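You operate a simulated robot arm through the tools that you are given. There is no shell and no other tool. Be economical: measure what you need, move in short steps, check, and stop when the job is done.

You are at the controls of a simulated robot arm. One attempt, no reset.

TASK
Give the speaker's yellow socket to the computer.
Fine: white plug to the rest, blue plug into the yellow socket. The power strip is switched off while plugs move, and on again after.

It is judged by the outcome, as a careful person would: the job done as asked, and still so three seconds after it is handed in. It fails if anything else is knocked over, pushed out of place, dropped, spilled or broken.

THE ROBOT
A 7-joint arm with a fingered hand, fixed in place. Base frame: the origin is at the foot of the arm, x ahead of it, y to its left, z up; the work surface is at about z = 0.73. Units: m, rad, N and s.
With the tool pointing down near the work surface it reaches from about 0.34 to 0.72 m from the base axis. Its first joint turns from -1.204 to 3.002 rad. Payload 3.4 kg.
Tool frame: the origin (TCP) lies between the finger pads and is the grasp point; the fingertips stand 0.025 m ahead of it; z points along the fingers, y is the line along which they close. Largest opening 0.088 m; the body of the gripper starts 0.029 m behind the TCP. The gripper is a hand of 4 fingers: y runs from the thumb to the fingers, the wrist lies at [-0.013, -0.097, -0.162] in the tool frame, and closing takes about 1.5 s.
Orientation is that of the tool frame in the base frame, as [roll, pitch, yaw] about the fixed x, y, z axes, in that order (R = Rz(yaw) Ry(pitch) Rx(roll)). With the fingers straight down and the wrist toward the robot, the tool's x, y and z point along [0, 1, 0], [1, 0, 0] and [0, 0, -1] of the base frame.

THE INTERFACE
- The arm moves only by the tool apply_moves. Its argument "increments" is a list of rows, each a list of 7 numbers: the turn, a rotation vector about the base's x, y, z in rad, then the shift along the base's x, y, z in m, then the gripper command, from -1 (shut) to 1 (fully open), values between in proportion. In form: [[rx, ry, rz, tx, ty, tz, grip], ...]. A call has 1 to 12 rows; each row shifts and turns the commanded pose from where the row before left it. A row lasts 0.2 s, in which the tool goes at most 0.05 m and 0.15 rad; a call with a longer step from one row to the next is refused whole, and so is a gripper value outside its range. Where a pose cannot be reached the arm comes as near as it can. A force on the tool above 40 N (or 10 N above the force at the start of the call, whichever is more), or a blocked arm, ends the call early, and 0.2 s more pass. The fingers move at their own pace (about 0.108 m/s each) and stop on an object; they squeeze with about 30 N. The grip force told is the motor's: it shows also when the fingers shut on nothing. Time passes only in rows, and 0.2 s behind the last, so rows that do not move let the fingers close. The reply holds the time, the measured pose of the TCP, the force on the tool along the base axes, the opening and the grip force, in the units named above and with some noise, with the torque about the TCP (base axes, N m) and any sound that the robot's microphone picked up.
- Cameras (640 x 400 px; columns grow to the right, rows downward): "scene" is fixed at [0.0499, -0.6625, 1.3392]; the picture's right is [0.88, -0.47, 0.00], its down [-0.18, -0.35, -0.92] and it looks along [0.43, 0.81, -0.39] (base axes); focal length 325 px, centre (320, 200). "wrist" rides on the gripper at [0.064, -0.083, -0.098] in the tool frame; the picture's right is [-0.62, 0.37, -0.69], its down [-0.71, -0.63, 0.30] and it looks along [-0.32, 0.68, 0.65] (tool axes); focal length 265 px, centre (320, 200). There is no depth. A picture from a camera that has moved, and an enlarged one, comes with that camera's place and axes in the base frame and with its lens. The place of the scene camera against the robot may be out by one fixed shift of up to 0.018 m in any direction.
- camera(camera): a new picture of that camera. It takes no simulated time.
- lift_body(by): slides the trunk up (or, below 0, down) by that many m; the arm rides with it, the base frame stays. It gives what a move gives, with no picture.
- preshape(shape): the hand has 4 fingers and takes this shape, open, in about a second: jaw (thumb against the fingers, like two jaws); tri (thumb and two fingers); tip (a fingertip pinch); poke (one finger out to press); point (the index stretched); flat (the hand flat); cup (the hand cupped); fist (a fist). The gripper value then closes the fingers along that shape, each until it touches; the sizes above hold for jaw. It gives what a move gives, with no picture.
- close_up(camera, box): a new picture of the part [left, top, right, bottom] of that camera's present view, enlarged. It takes no simulated time.
- finish_job(): hands the job in; it is judged then, once.

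Go step by step. Nothing tells you positions but the pictures and the camera data: compare them with the known pose of the tool, close in by small moves and look again before you grip or let go. The budget is 120 turns and 64 pictures, counting those below and the enlarged ones. Unless the task says otherwise, let go and move clear before handing in, and close with one line.

The tools are called after "Emit:" as name(argument=value, ...) on one line, values as JSON. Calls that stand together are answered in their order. apply_moves: Moves the arm, as the interface text tells. Its arguments: {"type":"object","properties":{"increments":{"type":"array"}},"required":["increments"]} The other tools are called the same way: lift_body (by) slides the trunk up or down; preshape (shape) gives the hand a shape; camera (camera) takes a picture; close_up (camera, box) takes an enlarged picture of a part of a camera's view; finish_job () hands the job in.

At the start:

```text
t: 0.0
eef_pos: [0.5413, -0.0799, 1.0637]
tool_rot: [3.141, -0.002, 1.57]
force: [-0.2, 0.3, -0.8]
moment: [0.02, 0.01, -0.01]
opening: 0.0874
grasp_force: 0.1
shape: jaw
trunk travel left (down, up): [-0.625, 0.215]
```

scene: 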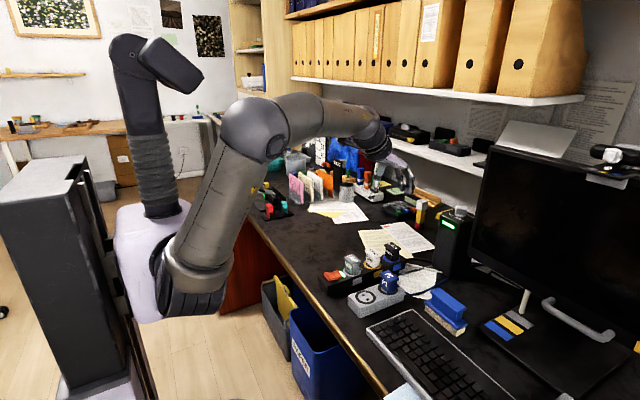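
wrist: 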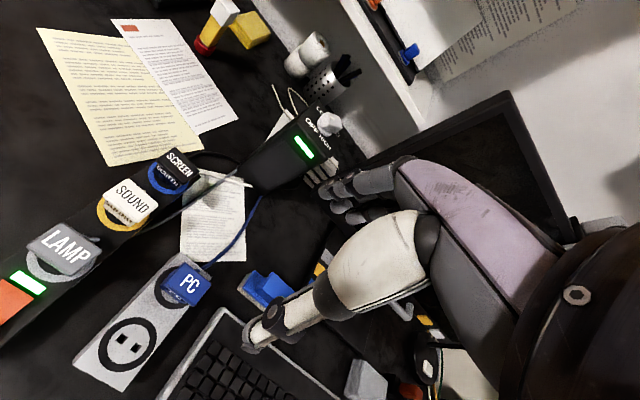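

The wrist view shows a power strip (LAMP, SOUND on the yellow socket, SCREEN, and an orange switch at its end) and a grey rest holding the blue PC plug, with one free socket. I'll look closer at both first.

Emit:
close_up(camera="scene", box=[300, 230, 480, 342])

Emit:
close_up(camera="wrist", box=[0, 130, 320, 400])

```text
3.56 times, centred on (390, 286) of scene
camera zoom: at [0.0499, -0.6625, 1.3392], right [0.88, -0.47, 0.0], down [-0.18, -0.35, -0.92], along [0.43, 0.81, -0.39], focal length 1155 px, centre (71, -106)
```

zoom: 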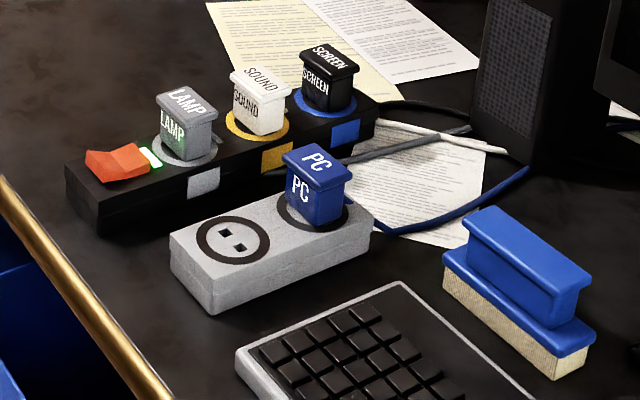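

```text
1.48 times, centred on (160, 265) of wrist
camera zoom: at [0.4586, -0.0153, 1.1632], right [0.37, -0.62, 0.69], down [-0.63, -0.71, -0.3], along [0.68, -0.32, -0.65], focal length 393 px, centre (557, 104)
```

zoom: 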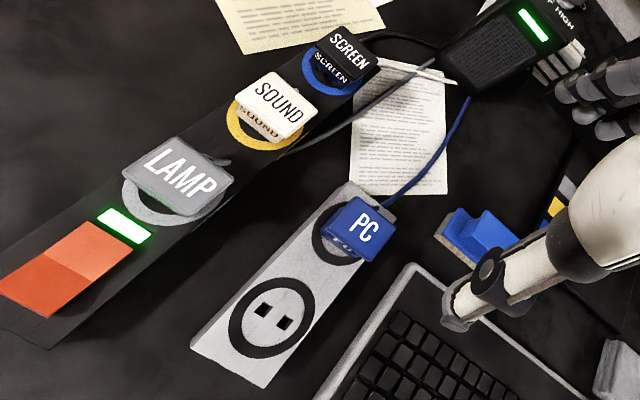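

The strip runs along x at about y=0.02 (LAMP x≈0.51, SOUND≈0.58, SCREEN≈0.66, switch≈0.45). The rest is at about y=-0.09, with its free socket at x≈0.48 and PC at 0.55. First I'll shape a poking finger and see where its tip is.

Emit:
preshape(shape="poke")

Emit:
camera(camera="wrist")

Emit:
close_up(camera="scene", box=[315, 260, 379, 300])

Emit:
close_up(camera="scene", box=[330, 110, 458, 190])

```text
t: 0.9
eef_pos: [0.5425, -0.0795, 1.0647]
tool_rot: [3.141, 0.002, 1.572]
force: [0.3, 0.8, 1.0]
moment: [0.05, -0.01, -0.01]
opening: 0.0001
grasp_force: 0.1
shape: poke
trunk travel left (down, up): [-0.625, 0.215]
```

```text
59 pictures are left
camera wrist: at [0.4586, -0.0153, 1.1632], right [0.37, -0.62, 0.69], down [-0.63, -0.71, -0.3], along [0.68, -0.32, -0.65], focal length 265 px, centre (320, 200)
```

wrist: 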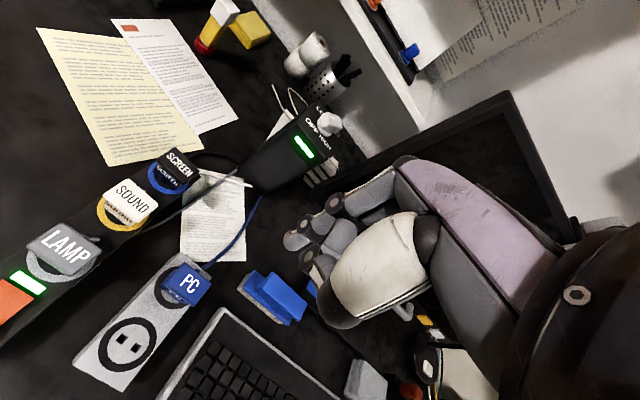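

```text
10.00 times, centred on (347, 280) of scene
camera zoom: at [0.0499, -0.6625, 1.3392], right [0.88, -0.47, 0.0], down [-0.18, -0.35, -0.92], along [0.43, 0.81, -0.39], focal length 3249 px, centre (50, -600)
```

zoom: 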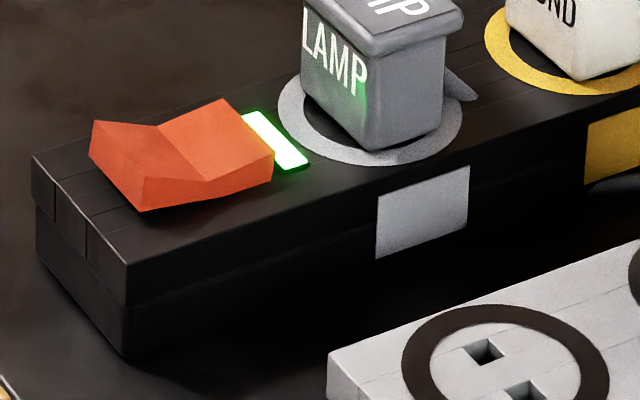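

```text
5.00 times, centred on (394, 150) of scene
camera zoom: at [0.0499, -0.6625, 1.3392], right [0.88, -0.47, 0.0], down [-0.18, -0.35, -0.92], along [0.43, 0.81, -0.39], focal length 1624 px, centre (-50, 450)
```

zoom: 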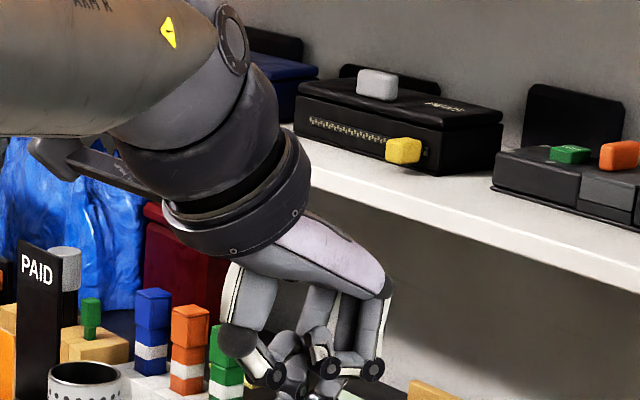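

The rocker is V-shaped, and its outer end looks slightly higher, so pressing that end should turn it off. I need to see exactly which finger points down.

Emit:
close_up(camera="scene", box=[355, 155, 435, 205])

Emit:
close_up(camera="wrist", box=[260, 150, 460, 340])

```text
8.00 times, centred on (395, 180) of scene
camera zoom: at [0.0499, -0.6625, 1.3392], right [0.88, -0.47, 0.0], down [-0.18, -0.35, -0.92], along [0.43, 0.81, -0.39], focal length 2599 px, centre (-280, 360)
```

zoom: 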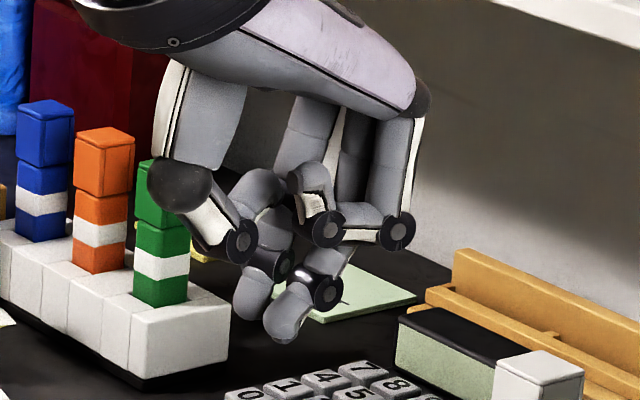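

```text
2.11 times, centred on (360, 245) of wrist
camera zoom: at [0.4586, -0.0153, 1.1632], right [0.37, -0.62, 0.69], down [-0.63, -0.71, -0.3], along [0.68, -0.32, -0.65], focal length 559 px, centre (236, 105)
```

zoom: 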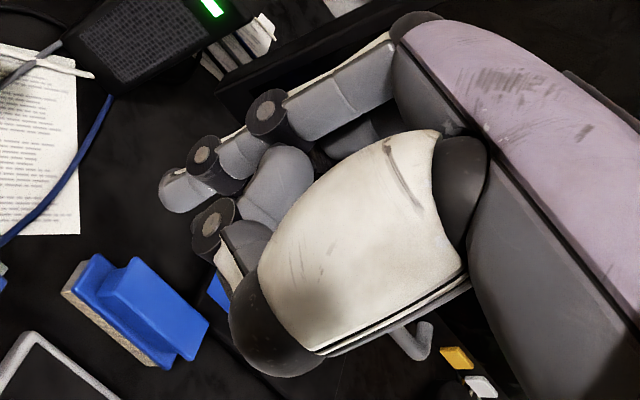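

The extended fingertip matches TCP + 0.025 m along the tool. I'll turn the hand by -90° so the curled fingers hang off the strip's free end, and bring it above the switch.

Emit:
apply_moves(increments=[[0, 0, -0.143, -0.009, 0.009, -0.009, -1], [0, 0, -0.143, -0.009, 0.009, -0.009, -1], [0, 0, -0.143, -0.009, 0.009, -0.009, -1], [0, 0, -0.143, -0.009, 0.009, -0.009, -1], [0, 0, -0.143, -0.009, 0.009, -0.009, -1], [0, 0, -0.143, -0.009, 0.009, -0.009, -1], [0, 0, -0.143, -0.009, 0.009, -0.009, -1], [0, 0, -0.143, -0.009, 0.009, -0.009, -1], [0, 0, -0.143, -0.009, 0.009, -0.009, -1], [0, 0, -0.143, -0.009, 0.009, -0.009, -1], [0, 0, -0.143, -0.009, 0.009, -0.009, -1], [0, 0, 0, 0, 0, 0, -1]])

Emit:
camera(camera="wrist")

Emit:
camera(camera="scene")

```text
t: 1.9
eef_pos: [0.5147, -0.0669, 1.0304]
tool_rot: [-3.005, -0.131, 0.999]
force: [-0.3, -0.5, 0.0]
moment: [0.0, -0.02, 0.02]
opening: 0.0001
grasp_force: 29.6
shape: jaw
trunk travel left (down, up): [-0.625, 0.215]
stopped in row 4: the arm was blocked; the commanded pose is now the measured one
```

```text
54 pictures are left
camera wrist: at [0.4829, 0.0112, 1.1466], right [0.01, -0.84, 0.55], down [-0.93, -0.21, -0.31], along [0.37, -0.51, -0.78], focal length 265 px, centre (320, 200)
```

wrist: 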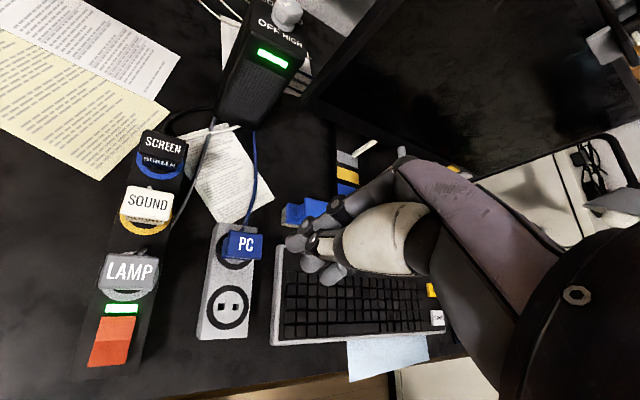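

```text
53 pictures are left
```

scene: 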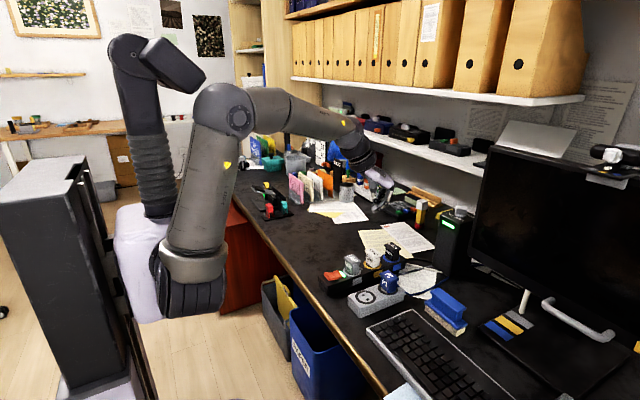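

The wrist is blocked in that turning direction at about yaw 1.0, and commanding the gripper to -1 put the hand back into jaw. I'll level the hand and turn it the other way.

Emit:
apply_moves(increments=[[-0.091, -0.022, 0.1, 0, 0, 0.01, 1], [-0.091, -0.022, 0.1, 0, 0, 0.01, 1], [0, 0, 0.145, 0, 0, 0, 1], [0, 0, 0.145, 0, 0, 0, 1], [0, 0, 0.145, 0, 0, 0, 1], [0, 0, 0.145, 0, 0, 0, 1], [0, 0, 0.145, 0, 0, 0, 1], [0, 0, 0.145, 0, 0, 0, 1], [0, 0, 0.145, 0, 0, 0, 1], [0, 0, 0.145, 0, 0, 0, 1], [0, 0, 0, 0, 0, 0, 1]])

```text
t: 4.3
eef_pos: [0.5144, -0.0679, 1.0493]
tool_rot: [-3.129, 0.014, 2.369]
force: [1.0, -0.4, -0.7]
moment: [-0.02, 0.01, 0.0]
opening: 0.0804
grasp_force: 0.1
shape: jaw
trunk travel left (down, up): [-0.625, 0.215]
```

Emit:
apply_moves(increments=[[-0.005, -0.01, 0.13, 0, 0, 0, 1], [0, 0, 0.13, 0, 0, 0, 1], [0, 0, 0.13, 0, 0, 0, 1], [0, 0, 0.13, 0, 0, 0, 1], [0, 0, 0.13, 0, 0, 0, 1], [0, 0, 0.122, 0, 0, 0, 1], [0, 0, 0, 0, 0, 0, 1]])

Emit:
camera(camera="wrist")

Emit:
camera(camera="scene")

```text
t: 5.9
eef_pos: [0.5135, -0.0684, 1.0497]
tool_rot: [-3.132, 0.027, -3.141]
force: [-0.3, 0.1, 1.3]
moment: [0.0, -0.01, 0.04]
opening: 0.0804
grasp_force: 0.1
shape: jaw
trunk travel left (down, up): [-0.625, 0.215]
```

```text
52 pictures are left
camera wrist: at [0.4463, -0.1513, 1.1474], right [0.6, 0.37, 0.7], down [0.72, -0.63, -0.28], along [0.34, 0.68, -0.65], focal length 265 px, centre (320, 200)
```

wrist: 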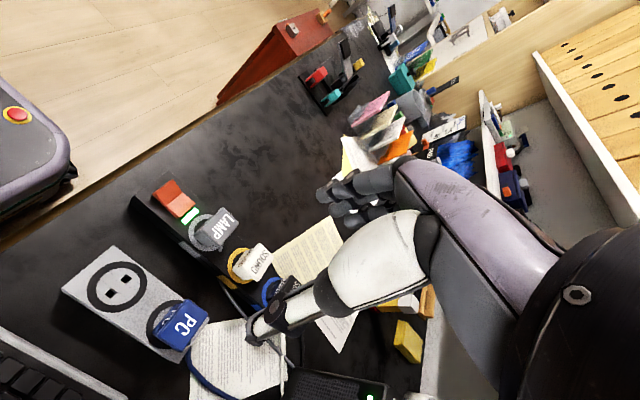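

```text
51 pictures are left
```

scene: 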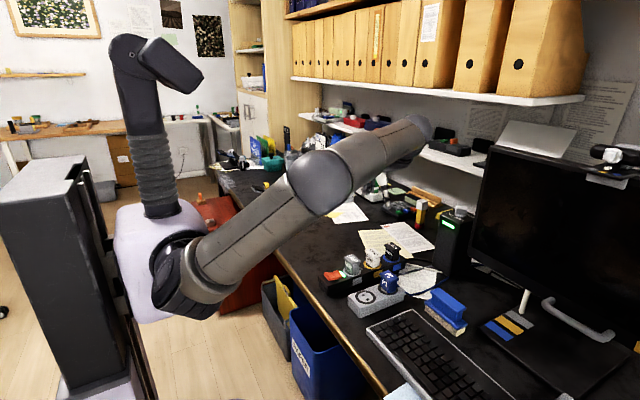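

Yaw is now π: closing runs along y, across the strip. Triangulation gives the rocker centre at (0.447, 0.022, 0.775), SOUND top (0.589, 0.023, 0.802), PC top (0.559, -0.092, 0.802) and the free socket (0.480, -0.092, 0.764). Next I'll go above the switch and form the poke.

Emit:
apply_moves(increments=[[0.0096, 0.027, 0, -0.02, 0.0226, -0.02, 1], [0, 0, 0, -0.02, 0.0226, -0.03, 1], [0, 0, 0, -0.02, 0.0226, -0.03, 1], [0, 0, 0, -0.0195, 0.0226, -0.03, 1], [0, 0, 0, 0, 0, -0.03, 1], [0, 0, 0, 0, 0, 0, 1]])

Emit:
preshape(shape="poke")

Emit:
camera(camera="wrist")

Emit:
close_up(camera="scene", box=[280, 210, 408, 290])

```text
t: 7.3
eef_pos: [0.4349, 0.0218, 0.9108]
tool_rot: [3.141, 0.0, 3.141]
force: [-0.4, 0.1, -0.3]
moment: [0.04, -0.03, -0.02]
opening: 0.0804
grasp_force: 0.1
shape: jaw
trunk travel left (down, up): [-0.625, 0.215]
```

```text
t: 8.2
eef_pos: [0.435, 0.0224, 0.9114]
tool_rot: [3.141, -0.002, 3.14]
force: [0.5, -0.1, 0.6]
moment: [0.0, 0.04, 0.04]
opening: 0.0
grasp_force: 0.0
shape: poke
trunk travel left (down, up): [-0.625, 0.215]
```

```text
50 pictures are left
camera wrist: at [0.3699, -0.0612, 1.0097], right [0.62, 0.37, 0.69], down [0.71, -0.63, -0.31], along [0.32, 0.68, -0.65], focal length 265 px, centre (320, 200)
```

wrist: 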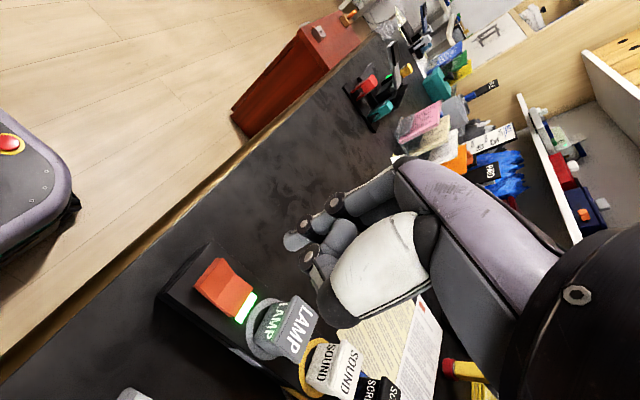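

```text
5.00 times, centred on (344, 250) of scene
camera zoom: at [0.0499, -0.6625, 1.3392], right [0.88, -0.47, 0.0], down [-0.18, -0.35, -0.92], along [0.43, 0.81, -0.39], focal length 1624 px, centre (200, -50)
```

zoom: 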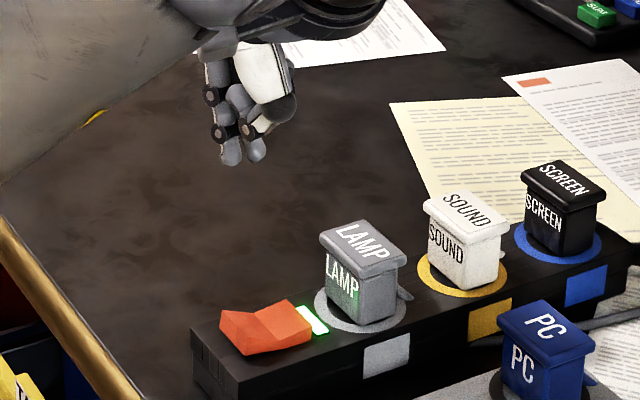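

The index tip sits about 0.011 m toward -x of the TCP and 0.025 m below it. I'll check which half of the rocker is raised.

Emit:
close_up(camera="wrist", box=[150, 230, 310, 330])

```text
4.00 times, centred on (230, 280) of wrist
camera zoom: at [0.3699, -0.0612, 1.0097], right [0.62, 0.37, 0.69], down [0.71, -0.63, -0.31], along [0.32, 0.68, -0.65], focal length 1062 px, centre (680, -120)
```

zoom: 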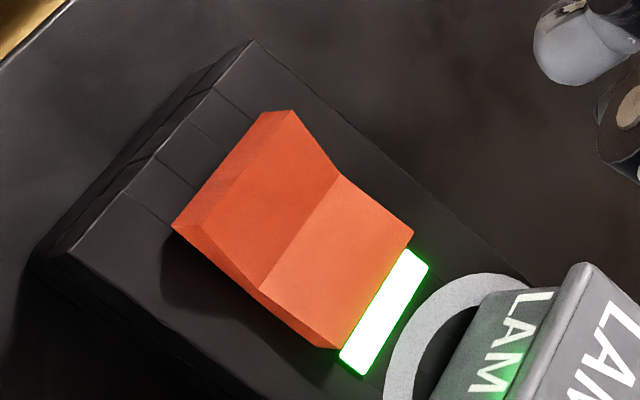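

The outer end is raised and the inner end flush, so I'll press the outer end. I'll test one row first to be sure the poke holds with gripper at 1.

Emit:
apply_moves(increments=[[0, 0, 0, 0.008, -0.002, -0.03, 1], [0, 0, 0, 0, 0, 0, 1]])

```text
t: 8.8
eef_pos: [0.4439, 0.02, 0.8801]
tool_rot: [3.14, -0.003, 3.141]
force: [-0.3, 0.5, 0.2]
moment: [0.01, 0.01, -0.03]
opening: 0.0
grasp_force: 0.1
shape: poke
trunk travel left (down, up): [-0.625, 0.215]
```

Poke holds. Descending to just above the rocker.

Emit:
apply_moves(increments=[[0, 0, 0, 0, 0, -0.03, 1], [0, 0, 0, -0.001, 0, -0.025, 1], [0, 0, 0, 0, 0, -0.007, 1], [0, 0, 0, 0, 0, 0, 1]])

Emit:
close_up(camera="scene", box=[310, 242, 374, 282])

Emit:
close_up(camera="wrist", box=[200, 180, 360, 280])

```text
t: 9.8
eef_pos: [0.4438, 0.0218, 0.817]
tool_rot: [3.141, -0.003, 3.138]
force: [-0.5, 0.4, -0.7]
moment: [0.02, 0.01, 0.02]
opening: 0.0
grasp_force: 0.0
shape: poke
trunk travel left (down, up): [-0.625, 0.215]
```

```text
10.00 times, centred on (342, 262) of scene
camera zoom: at [0.0499, -0.6625, 1.3392], right [0.88, -0.47, 0.0], down [-0.18, -0.35, -0.92], along [0.43, 0.81, -0.39], focal length 3249 px, centre (100, -420)
```

zoom: 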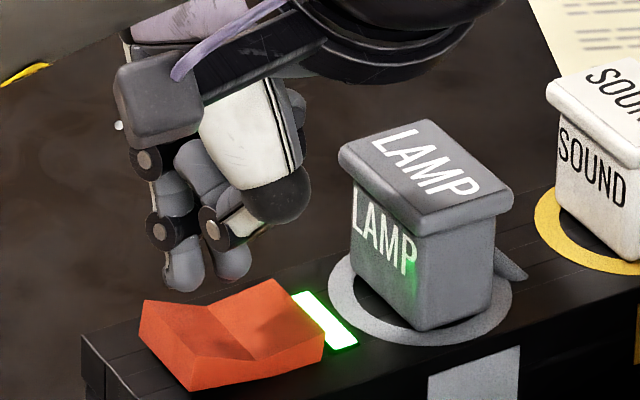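

```text
4.00 times, centred on (280, 230) of wrist
camera zoom: at [0.3781, -0.0609, 0.9154], right [0.62, 0.37, 0.69], down [0.71, -0.63, -0.31], along [0.33, 0.68, -0.65], focal length 1062 px, centre (480, 80)
```

zoom: 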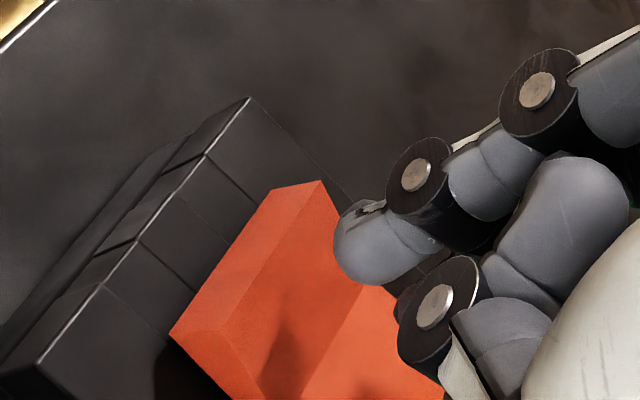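

The index tip is over the outer half of the rocker. Pressing down in small steps.

Emit:
apply_moves(increments=[[0, 0, 0, 0, 0, -0.005, 1], [0, 0, 0, 0, 0, -0.003, 1], [0, 0, 0, 0, 0, -0.003, 1], [0, 0, 0, 0, 0, -0.003, 1], [0, 0, 0, 0, 0, -0.002, 1]])

Emit:
close_up(camera="scene", box=[310, 242, 374, 282])

```text
t: 11.0
eef_pos: [0.4436, 0.0212, 0.802]
tool_rot: [-3.141, -0.001, 3.14]
force: [-0.5, 0.1, 1.1]
moment: [0.02, 0.0, 0.03]
opening: 0.0
grasp_force: 0.0
shape: poke
trunk travel left (down, up): [-0.625, 0.215]
```

```text
10.00 times, centred on (342, 262) of scene
camera zoom: at [0.0499, -0.6625, 1.3392], right [0.88, -0.47, 0.0], down [-0.18, -0.35, -0.92], along [0.43, 0.81, -0.39], focal length 3249 px, centre (100, -420)
```

zoom: 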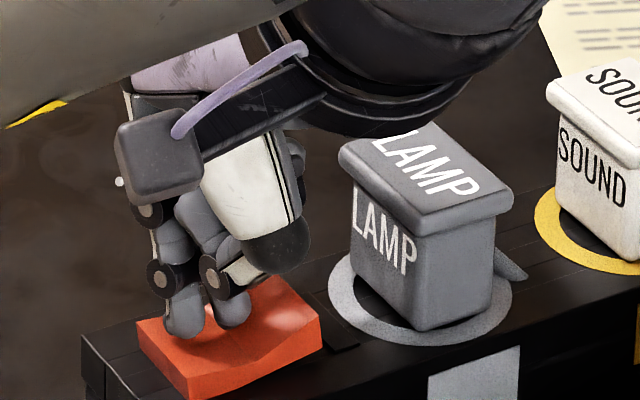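

The green light went off. I'll retract and confirm it stays off.

Emit:
apply_moves(increments=[[0, 0, 0, 0, 0, 0.02, 1], [0, 0, 0, 0, 0, 0.03, 1], [0, 0, 0, 0, 0, 0.04, 1], [0, 0, 0, 0, 0, 0.04, 1], [0, 0, 0, 0, 0, 0, 1]])

Emit:
preshape(shape="jaw")

Emit:
close_up(camera="scene", box=[310, 210, 438, 310])

Emit:
close_up(camera="wrist", box=[130, 200, 450, 400])

```text
t: 12.2
eef_pos: [0.4433, 0.0198, 0.9363]
tool_rot: [3.141, -0.005, 3.14]
force: [0.1, -0.3, -0.4]
moment: [0.04, 0.0, 0.02]
opening: 0.0001
grasp_force: 0.0
shape: poke
trunk travel left (down, up): [-0.625, 0.215]
```

```text
t: 13.1
eef_pos: [0.4421, 0.0202, 0.9356]
tool_rot: [-3.141, -0.001, 3.14]
force: [0.8, 0.2, -0.2]
moment: [-0.05, 0.0, -0.04]
opening: 0.0879
grasp_force: 0.2
shape: jaw
trunk travel left (down, up): [-0.625, 0.215]
```

```text
4.00 times, centred on (374, 260) of scene
camera zoom: at [0.0499, -0.6625, 1.3392], right [0.88, -0.47, 0.0], down [-0.18, -0.35, -0.92], along [0.43, 0.81, -0.39], focal length 1300 px, centre (104, -40)
```

zoom: 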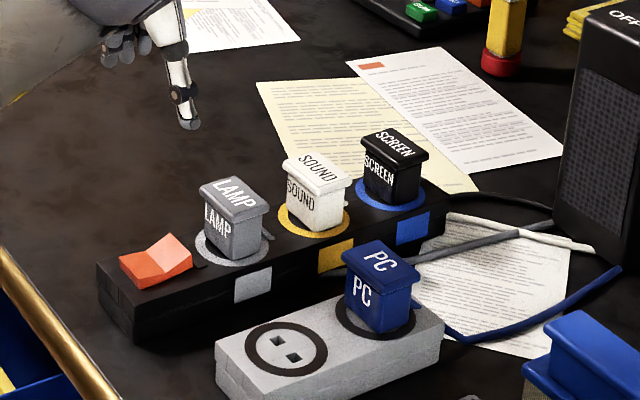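

```text
2.00 times, centred on (290, 300) of wrist
camera zoom: at [0.3774, -0.0631, 1.035], right [0.62, 0.37, 0.69], down [0.71, -0.63, -0.31], along [0.32, 0.68, -0.65], focal length 531 px, centre (380, 0)
```

zoom: 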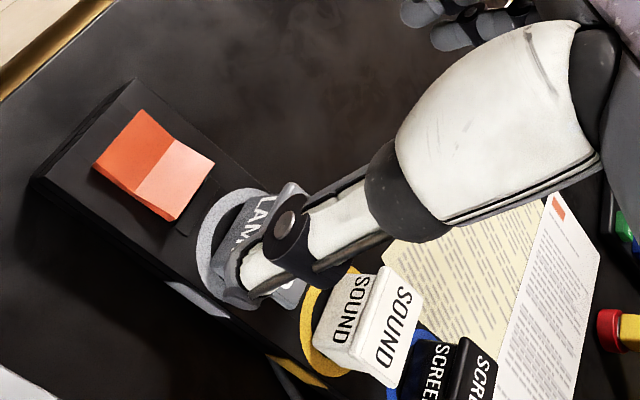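

Power is off and the rocker has latched. Next I'll move above the SOUND plug with the hand open and check alignment.

Emit:
apply_moves(increments=[[0, 0, 0, 0.037, 0, 0, 1], [0, 0, 0, 0.037, 0.001, 0, 1], [0, 0, 0, 0.037, 0.001, 0, 1], [0, 0, 0, 0.036, 0.001, 0, 1], [0, 0, 0, 0, 0, -0.025, 1], [0, 0, 0, 0, 0, -0.025, 1], [0, 0, 0, 0, 0, 0, 1]])

Emit:
camera(camera="wrist")

Emit:
close_up(camera="scene", box=[320, 205, 448, 285])

```text
t: 14.7
eef_pos: [0.5904, 0.0209, 0.8822]
tool_rot: [3.141, -0.001, 3.14]
force: [0.4, -0.5, 0.4]
moment: [-0.02, -0.01, 0.0]
opening: 0.0879
grasp_force: 0.1
shape: jaw
trunk travel left (down, up): [-0.625, 0.215]
```

```text
42 pictures are left
camera wrist: at [0.5251, -0.0614, 0.9815], right [0.62, 0.37, 0.69], down [0.71, -0.63, -0.31], along [0.32, 0.68, -0.65], focal length 265 px, centre (320, 200)
```

wrist: 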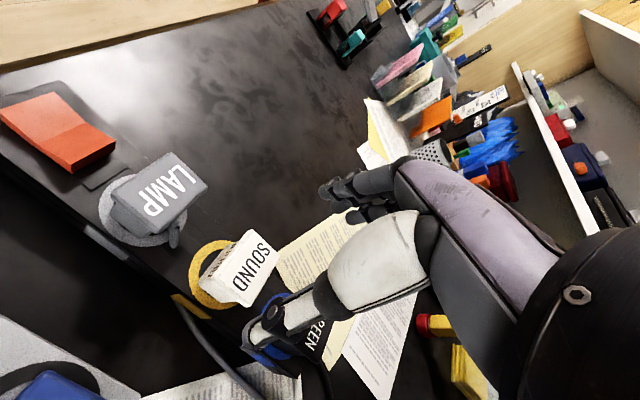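

```text
5.00 times, centred on (384, 245) of scene
camera zoom: at [0.0499, -0.6625, 1.3392], right [0.88, -0.47, 0.0], down [-0.18, -0.35, -0.92], along [0.43, 0.81, -0.39], focal length 1624 px, centre (0, -25)
```

zoom: 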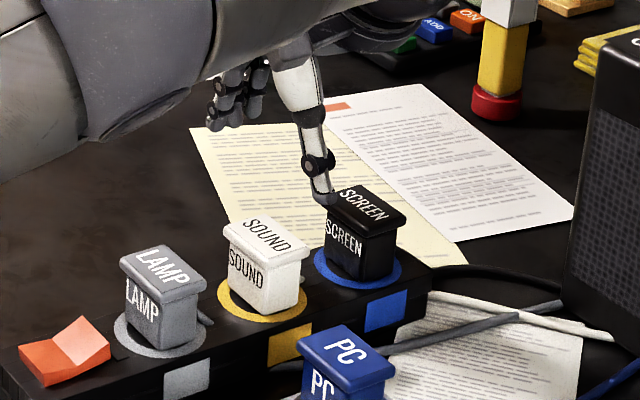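

Emit:
close_up(camera="wrist", box=[170, 210, 330, 330])

```text
3.33 times, centred on (250, 270) of wrist
camera zoom: at [0.5251, -0.0614, 0.9815], right [0.62, 0.37, 0.69], down [0.71, -0.63, -0.31], along [0.32, 0.68, -0.65], focal length 885 px, centre (553, -33)
```

zoom: 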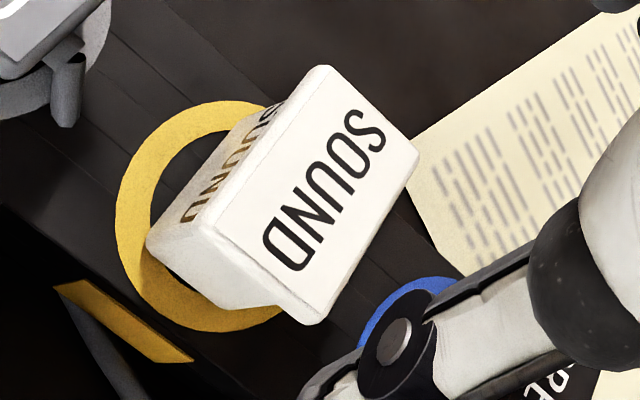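

SOUND's flange is about 32 × 46 mm, centred near (0.591, 0.023), with its top at 0.795–0.802. I'll descend partway and check.

Emit:
apply_moves(increments=[[0, 0, 0, 0.001, 0.002, -0.025, 1], [0, 0, 0, 0, 0, -0.025, 1], [0, 0, 0, 0, 0, -0.02, 1], [0, 0, 0, 0, 0, 0, 1]])

Emit:
close_up(camera="scene", box=[340, 225, 420, 275])

Emit:
close_up(camera="wrist", box=[200, 180, 400, 340])

```text
t: 15.7
eef_pos: [0.5914, 0.023, 0.8119]
tool_rot: [-3.14, -0.002, 3.14]
force: [0.9, 0.0, -1.0]
moment: [-0.03, 0.03, 0.03]
opening: 0.0881
grasp_force: 0.0
shape: jaw
trunk travel left (down, up): [-0.625, 0.215]
```

```text
8.00 times, centred on (380, 250) of scene
camera zoom: at [0.0499, -0.6625, 1.3392], right [0.88, -0.47, 0.0], down [-0.18, -0.35, -0.92], along [0.43, 0.81, -0.39], focal length 2599 px, centre (-160, -200)
```

zoom: 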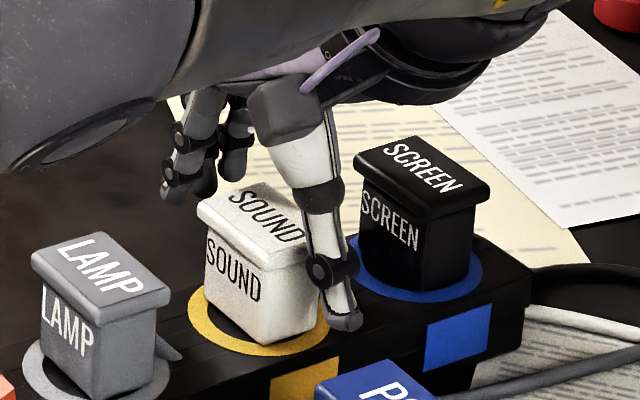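

```text
2.50 times, centred on (300, 260) of wrist
camera zoom: at [0.5262, -0.0593, 0.9107], right [0.62, 0.37, 0.69], down [0.71, -0.63, -0.31], along [0.33, 0.68, -0.65], focal length 664 px, centre (370, 50)
```

zoom: 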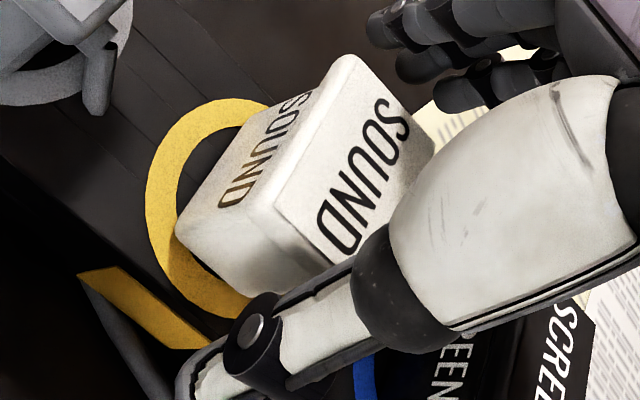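

The thumb and fingers straddle the plug. Descending to grasp height, watching for contact.

Emit:
apply_moves(increments=[[0, 0, 0, 0, 0, -0.008, 1], [0, 0, 0, 0, 0, -0.006, 1], [0, 0, 0, 0, 0, -0.004, 1], [0, 0, 0, 0, 0, 0, 1]])

Emit:
close_up(camera="scene", box=[340, 225, 420, 275])

```text
t: 16.7
eef_pos: [0.5902, 0.0244, 0.7921]
tool_rot: [3.141, -0.002, 3.14]
force: [-0.8, 0.3, 0.5]
moment: [-0.04, -0.01, 0.0]
opening: 0.0878
grasp_force: 0.0
shape: jaw
trunk travel left (down, up): [-0.625, 0.215]
```

```text
8.00 times, centred on (380, 250) of scene
camera zoom: at [0.0499, -0.6625, 1.3392], right [0.88, -0.47, 0.0], down [-0.18, -0.35, -0.92], along [0.43, 0.81, -0.39], focal length 2599 px, centre (-160, -200)
```

zoom: 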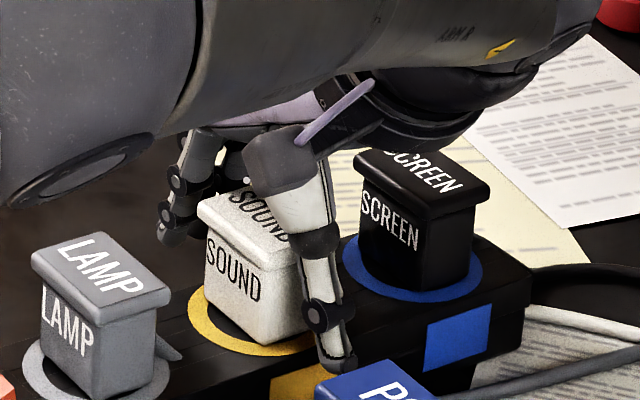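

Emit:
close_up(camera="wrist", box=[200, 160, 400, 360])

```text
2.00 times, centred on (300, 260) of wrist
camera zoom: at [0.5262, -0.0588, 0.8913], right [0.62, 0.37, 0.69], down [0.71, -0.63, -0.31], along [0.32, 0.68, -0.65], focal length 531 px, centre (360, 80)
```

zoom: 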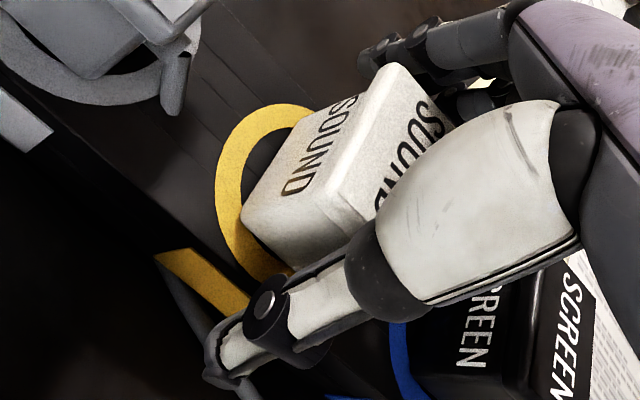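

The thumb is at x≈0.594, in front of the plug. Closing.

Emit:
apply_moves(increments=[[0, 0, 0, 0, 0, 0, -1], [0, 0, 0, 0, 0, 0, -1], [0, 0, 0, 0, 0, 0, -1], [0, 0, 0, 0, 0, 0, -1], [0, 0, 0, 0, 0, 0, -1], [0, 0, 0, 0, 0, 0, -1], [0, 0, 0, 0, 0, 0, -1], [0, 0, 0, 0, 0, 0, -1]])

Emit:
close_up(camera="scene", box=[340, 225, 420, 275])

```text
t: 18.5
eef_pos: [0.5916, 0.0237, 0.7929]
tool_rot: [3.14, -0.001, 3.14]
force: [0.2, -0.7, -0.2]
moment: [-0.03, 0.0, 0.0]
opening: 0.0339
grasp_force: 30.0
shape: jaw
trunk travel left (down, up): [-0.625, 0.215]
```

```text
8.00 times, centred on (380, 250) of scene
camera zoom: at [0.0499, -0.6625, 1.3392], right [0.88, -0.47, 0.0], down [-0.18, -0.35, -0.92], along [0.43, 0.81, -0.39], focal length 2599 px, centre (-160, -200)
```

zoom: 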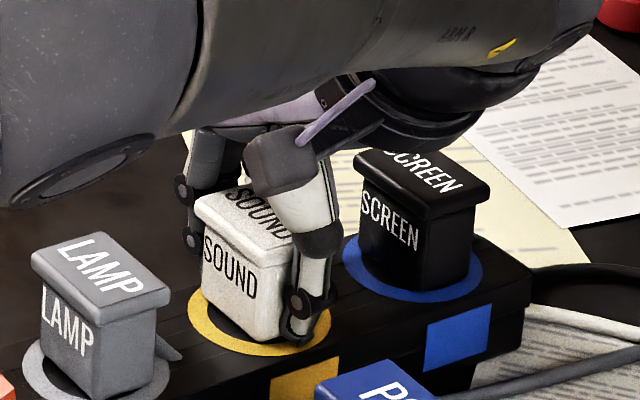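

Gripped on the body (34 mm), under the flange. Pulling straight up.

Emit:
apply_moves(increments=[[0, 0, 0, 0, 0, 0.004, -1], [0, 0, 0, 0, 0, 0.006, -1], [0, 0, 0, 0, 0, 0.01, -1], [0, 0, 0, 0, 0, 0.01, -1], [0, 0, 0, 0, 0, 0.01, -1], [0, 0, 0, 0, 0, 0, -1]])

Emit:
close_up(camera="scene", box=[340, 215, 436, 275])

```text
t: 19.9
eef_pos: [0.5902, 0.0251, 0.8335]
tool_rot: [3.141, -0.002, 3.138]
force: [-0.3, -0.4, -0.9]
moment: [-0.04, 0.02, 0.01]
opening: 0.0341
grasp_force: 30.3
shape: jaw
trunk travel left (down, up): [-0.625, 0.215]
```

```text
6.67 times, centred on (388, 245) of scene
camera zoom: at [0.0499, -0.6625, 1.3392], right [0.88, -0.47, 0.0], down [-0.18, -0.35, -0.92], along [0.43, 0.81, -0.39], focal length 2166 px, centre (-133, -100)
```

zoom: 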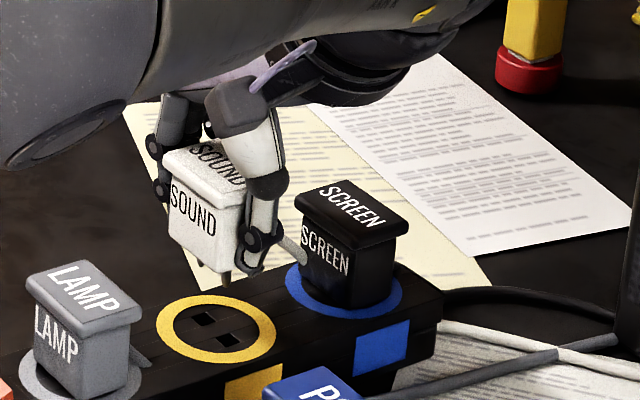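

The white plug is out cleanly. I'll lift clear of the other plugs, then measure the free and yellow sockets.

Emit:
apply_moves(increments=[[0, 0, 0, 0, 0, 0.03, -1], [0, 0, 0, 0, 0, 0.03, -1], [0, 0, 0, -0.02, -0.02, 0, -1], [0, 0, 0, -0.03, -0.03, 0, -1], [0, 0, 0, -0.03, -0.03, 0, -1], [0, 0, 0, -0.03, -0.03, 0, -1], [0, 0, 0, 0, 0, 0, -1]])

Emit:
camera(camera="wrist")

Emit:
close_up(camera="scene", box=[320, 230, 432, 320])

```text
t: 21.5
eef_pos: [0.479, -0.0865, 0.8904]
tool_rot: [3.141, -0.002, 3.14]
force: [-0.2, 0.5, 0.1]
moment: [0.04, -0.01, 0.01]
opening: 0.0338
grasp_force: 30.4
shape: jaw
trunk travel left (down, up): [-0.625, 0.215]
```

```text
33 pictures are left
camera wrist: at [0.4139, -0.17, 0.9889], right [0.62, 0.37, 0.69], down [0.71, -0.63, -0.31], along [0.32, 0.68, -0.65], focal length 265 px, centre (320, 200)
```

wrist: 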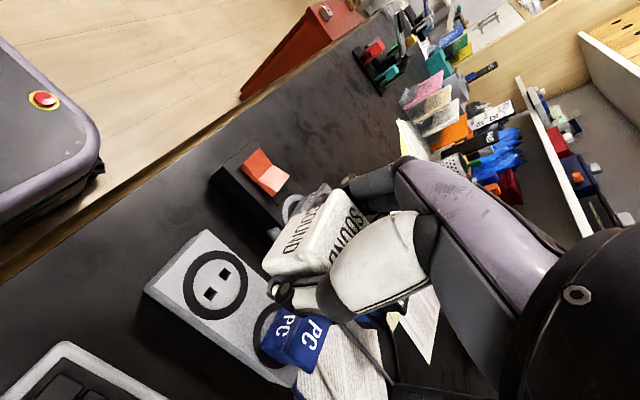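

```text
4.44 times, centred on (376, 275) of scene
camera zoom: at [0.0499, -0.6625, 1.3392], right [0.88, -0.47, 0.0], down [-0.18, -0.35, -0.92], along [0.43, 0.81, -0.39], focal length 1444 px, centre (71, -133)
```

zoom: 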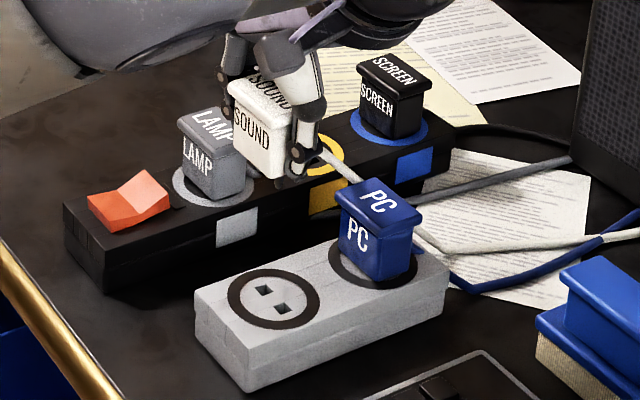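

The white cable follows the plug. The free socket is near (0.483, -0.092), so I'll lower to just above it and compare prongs and holes.

Emit:
apply_moves(increments=[[0, 0, 0, 0.004, -0.005, -0.02, -1], [0, 0, 0, 0, 0, -0.02, -1], [0, 0, 0, 0, 0, -0.015, -1], [0, 0, 0, 0, 0, 0, -1]])

Emit:
close_up(camera="wrist", box=[140, 190, 340, 350])

Emit:
close_up(camera="scene", box=[350, 260, 414, 310])

```text
t: 22.5
eef_pos: [0.4844, -0.0906, 0.8375]
tool_rot: [3.14, -0.001, 3.139]
force: [0.2, 0.4, -0.7]
moment: [-0.02, -0.01, -0.01]
opening: 0.0339
grasp_force: 30.2
shape: jaw
trunk travel left (down, up): [-0.625, 0.215]
```

```text
2.50 times, centred on (240, 270) of wrist
camera zoom: at [0.4193, -0.1742, 0.936], right [0.62, 0.37, 0.69], down [0.71, -0.63, -0.31], along [0.33, 0.68, -0.65], focal length 664 px, centre (520, 25)
```

zoom: 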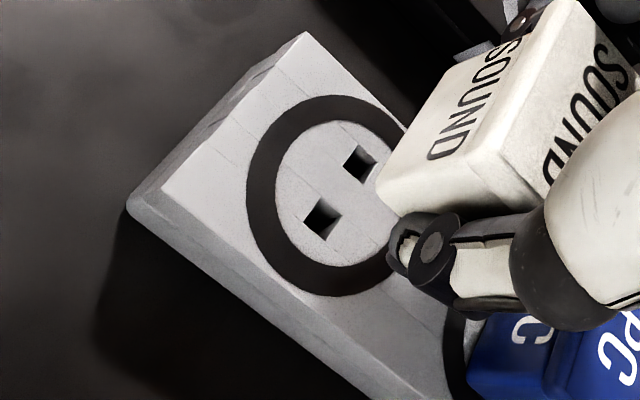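

```text
8.00 times, centred on (382, 285) of scene
camera zoom: at [0.0499, -0.6625, 1.3392], right [0.88, -0.47, 0.0], down [-0.18, -0.35, -0.92], along [0.43, 0.81, -0.39], focal length 2599 px, centre (-176, -480)
```

zoom: 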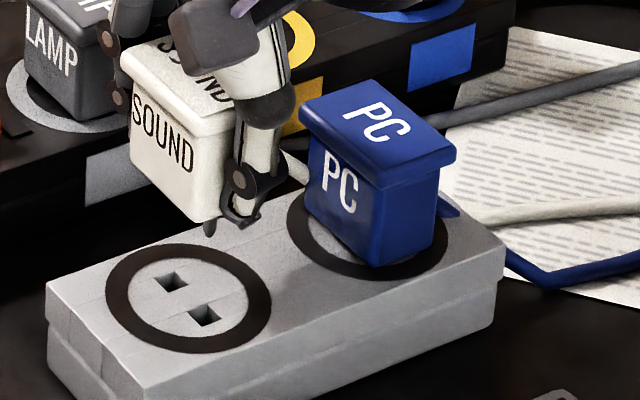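

The prongs line up laterally with the holes in the scene view and are about 3 cm above them. I'll lower to just above the holes for a clear comparison.

Emit:
apply_moves(increments=[[0, 0, 0, 0, 0, -0.012, -1], [0, 0, 0, 0, 0, -0.01, -1], [0, 0, 0, 0, 0, -0.004, -1], [0, 0, 0, 0, 0, 0, -1]])

Emit:
close_up(camera="wrist", box=[180, 190, 340, 310])

Emit:
close_up(camera="scene", box=[354, 268, 402, 304])

```text
t: 23.5
eef_pos: [0.4859, -0.0909, 0.8132]
tool_rot: [-3.141, -0.001, 3.14]
force: [0.0, -0.5, -0.8]
moment: [-0.02, -0.04, 0.05]
opening: 0.0339
grasp_force: 29.5
shape: jaw
trunk travel left (down, up): [-0.625, 0.215]
```

```text
3.33 times, centred on (260, 250) of wrist
camera zoom: at [0.4197, -0.1739, 0.9118], right [0.62, 0.37, 0.69], down [0.71, -0.63, -0.31], along [0.32, 0.68, -0.65], focal length 885 px, centre (520, 33)
```

zoom: 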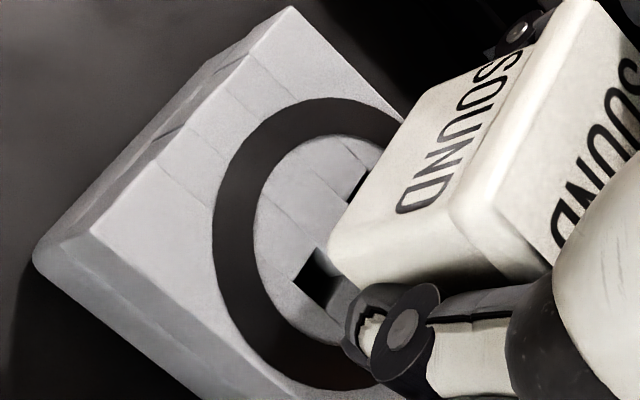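

```text
11.11 times, centred on (378, 286) of scene
camera zoom: at [0.0499, -0.6625, 1.3392], right [0.88, -0.47, 0.0], down [-0.18, -0.35, -0.92], along [0.43, 0.81, -0.39], focal length 3610 px, centre (-324, -756)
```

zoom: 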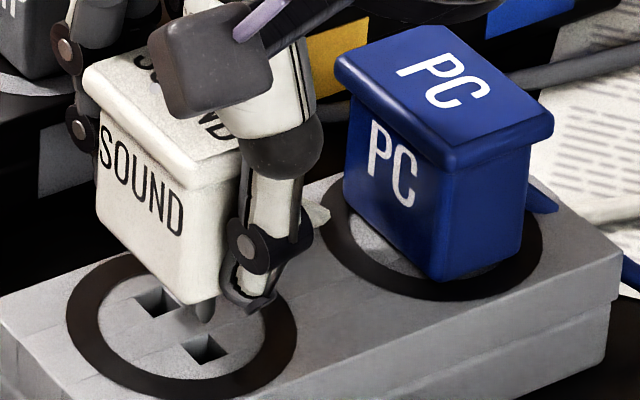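

The front prong is within about 1 mm of its hole. I'll nudge y by -1 mm and lower gently, watching force.

Emit:
apply_moves(increments=[[0, 0, 0, 0, -0.001, -0.003, -1], [0, 0, 0, 0, 0, -0.003, -1], [0, 0, 0, 0, 0, -0.002, -1], [0, 0, 0, 0, 0, -0.002, -1], [0, 0, 0, 0, 0, 0, -1]])

Emit:
close_up(camera="scene", box=[354, 268, 402, 304])

```text
t: 24.7
eef_pos: [0.4842, -0.0908, 0.8012]
tool_rot: [-3.141, -0.002, 3.139]
force: [0.9, -0.4, -0.9]
moment: [0.01, 0.03, 0.0]
opening: 0.0337
grasp_force: 30.2
shape: jaw
trunk travel left (down, up): [-0.625, 0.215]
```

```text
11.11 times, centred on (378, 286) of scene
camera zoom: at [0.0499, -0.6625, 1.3392], right [0.88, -0.47, 0.0], down [-0.18, -0.35, -0.92], along [0.43, 0.81, -0.39], focal length 3610 px, centre (-324, -756)
```

zoom: 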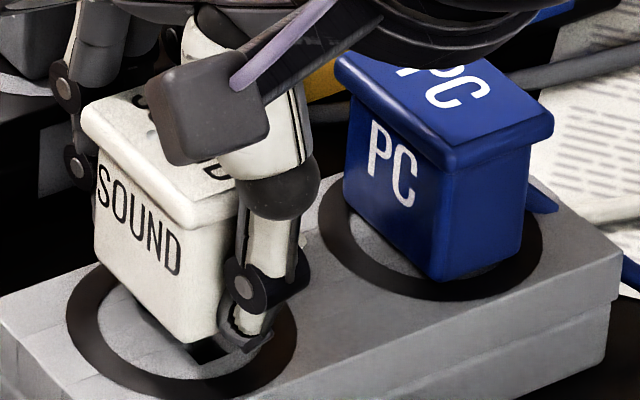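

No contact force yet; the prongs are at the holes. Continuing down gently.

Emit:
apply_moves(increments=[[0, 0, 0, 0, 0, -0.002, -1], [0, 0, 0, 0, 0, -0.002, -1], [0, 0, 0, 0, 0, -0.002, -1], [0, 0, 0, 0, 0, 0, -1]])

Emit:
close_up(camera="scene", box=[354, 268, 402, 304])

```text
t: 25.7
eef_pos: [0.4846, -0.0909, 0.7971]
tool_rot: [3.141, -0.002, 3.137]
force: [-0.2, -2.3, -0.3]
moment: [-0.07, -0.04, -0.03]
opening: 0.0339
grasp_force: 29.8
shape: jaw
trunk travel left (down, up): [-0.625, 0.215]
```

```text
11.11 times, centred on (378, 286) of scene
camera zoom: at [0.0499, -0.6625, 1.3392], right [0.88, -0.47, 0.0], down [-0.18, -0.35, -0.92], along [0.43, 0.81, -0.39], focal length 3610 px, centre (-324, -756)
```

zoom: 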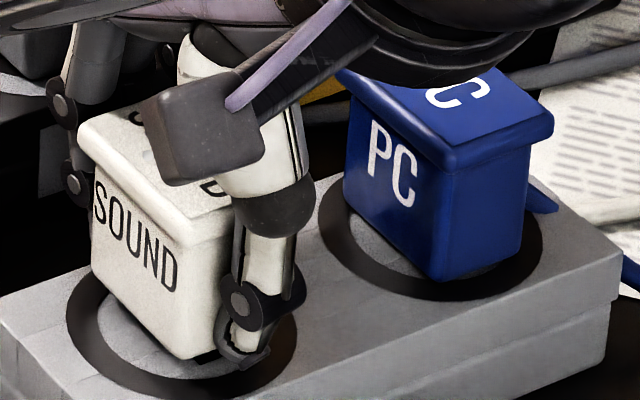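

Prongs seem to be entering, with a slight lateral push toward -y, and lateral alignment matches the seated PC plug. Continuing with a small y correction.

Emit:
apply_moves(increments=[[0, 0, 0, 0, -0.001, -0.002, -1], [0, 0, 0, 0, 0, -0.002, -1], [0, 0, 0, 0, 0, 0, -1]])

```text
t: 26.5
eef_pos: [0.4846, -0.0903, 0.7928]
tool_rot: [3.141, -0.002, 3.14]
force: [-0.5, 1.1, -0.2]
moment: [-0.01, -0.02, -0.03]
opening: 0.034
grasp_force: 29.6
shape: jaw
trunk travel left (down, up): [-0.625, 0.215]
```

Emit:
apply_moves(increments=[[0, 0, 0, 0, 0, -0.002, -1], [0, 0, 0, 0, 0, -0.002, -1], [0, 0, 0, 0, 0, 0, -1]])

Emit:
close_up(camera="scene", box=[354, 268, 402, 304])

```text
t: 27.3
eef_pos: [0.4833, -0.0912, 0.7928]
tool_rot: [3.138, 0.003, 3.139]
force: [3.0, -1.6, 22.9]
moment: [-0.08, 0.03, -0.04]
opening: 0.0343
grasp_force: 29.7
shape: jaw
trunk travel left (down, up): [-0.625, 0.215]
```

```text
11.11 times, centred on (378, 286) of scene
camera zoom: at [0.0499, -0.6625, 1.3392], right [0.88, -0.47, 0.0], down [-0.18, -0.35, -0.92], along [0.43, 0.81, -0.39], focal length 3610 px, centre (-324, -756)
```

zoom: 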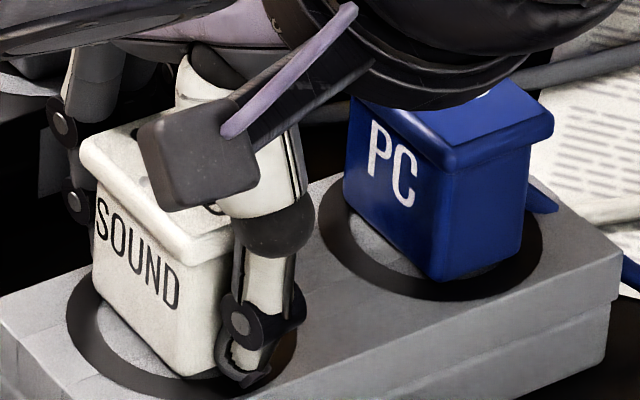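

Firm contact (23 N) at TCP z=0.793, the same as when it was seated in the strip, so it is seated. I'll relieve the push and let go.

Emit:
apply_moves(increments=[[0, 0, 0, 0, 0, 0.003, -1], [0, 0, 0, 0, 0, 0, 1], [0, 0, 0, 0, 0, 0, 1], [0, 0, 0, 0, 0, 0, 1], [0, 0, 0, 0, 0, 0, 1], [0, 0, 0, 0, 0, 0, 1]])

Emit:
close_up(camera="scene", box=[350, 260, 414, 310])

```text
t: 28.7
eef_pos: [0.4837, -0.0916, 0.7906]
tool_rot: [3.141, -0.003, 3.141]
force: [-0.2, -0.9, -0.3]
moment: [0.0, 0.02, -0.02]
opening: 0.0877
grasp_force: 0.0
shape: jaw
trunk travel left (down, up): [-0.625, 0.215]
```

```text
8.00 times, centred on (382, 285) of scene
camera zoom: at [0.0499, -0.6625, 1.3392], right [0.88, -0.47, 0.0], down [-0.18, -0.35, -0.92], along [0.43, 0.81, -0.39], focal length 2599 px, centre (-176, -480)
```

zoom: 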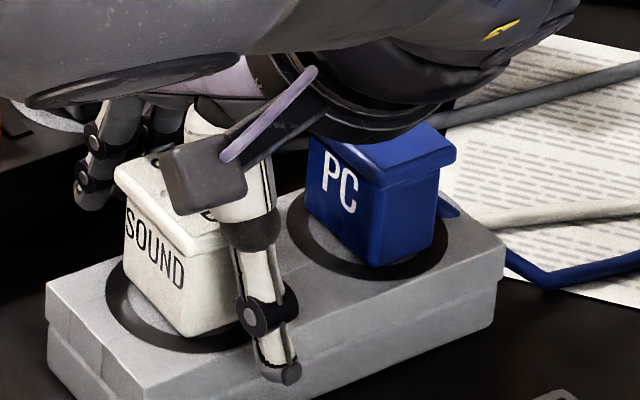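

White plug is released and standing in the rest. I'll lift and move over the PC plug.

Emit:
apply_moves(increments=[[0, 0, 0, 0, 0, 0.02, 1], [0, 0, 0, 0, 0, 0.035, 1], [0, 0, 0, 0, 0, 0.035, 1], [0, 0, 0, 0.038, 0, 0, 1], [0, 0, 0, 0.038, 0, 0, 1], [0, 0, 0, 0, 0, 0, 1]])

Emit:
close_up(camera="wrist", box=[120, 180, 340, 345])

Emit:
close_up(camera="scene", box=[340, 240, 436, 315])

```text
t: 30.1
eef_pos: [0.5611, -0.0912, 0.8818]
tool_rot: [-3.141, -0.002, 3.139]
force: [0.1, 1.2, 0.2]
moment: [0.02, 0.0, -0.01]
opening: 0.0876
grasp_force: 0.0
shape: jaw
trunk travel left (down, up): [-0.625, 0.215]
```

```text
2.42 times, centred on (230, 262) of wrist
camera zoom: at [0.4957, -0.1747, 0.9801], right [0.62, 0.37, 0.69], down [0.71, -0.63, -0.31], along [0.32, 0.68, -0.65], focal length 643 px, centre (538, 48)
```

zoom: 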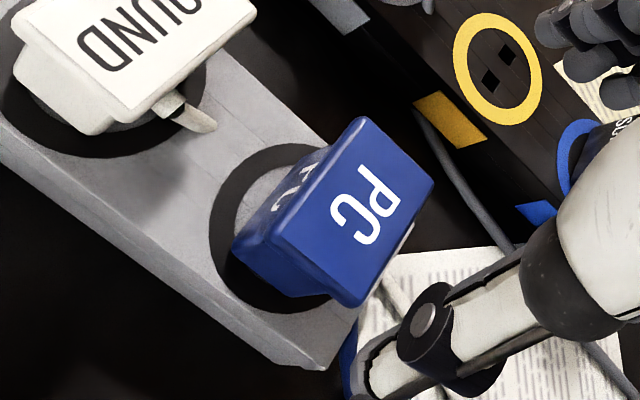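

```text
5.33 times, centred on (388, 278) of scene
camera zoom: at [0.0499, -0.6625, 1.3392], right [0.88, -0.47, 0.0], down [-0.18, -0.35, -0.92], along [0.43, 0.81, -0.39], focal length 1733 px, centre (-43, -213)
```

zoom: 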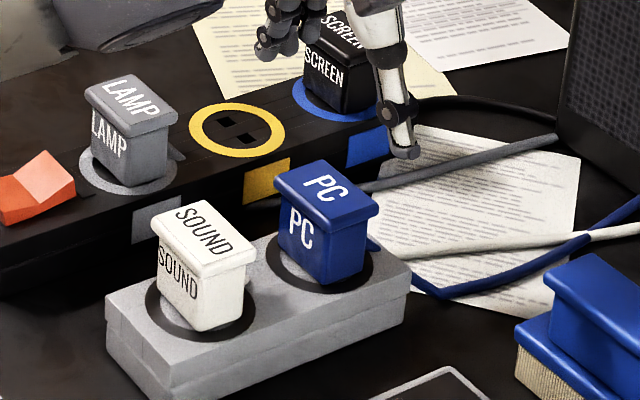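

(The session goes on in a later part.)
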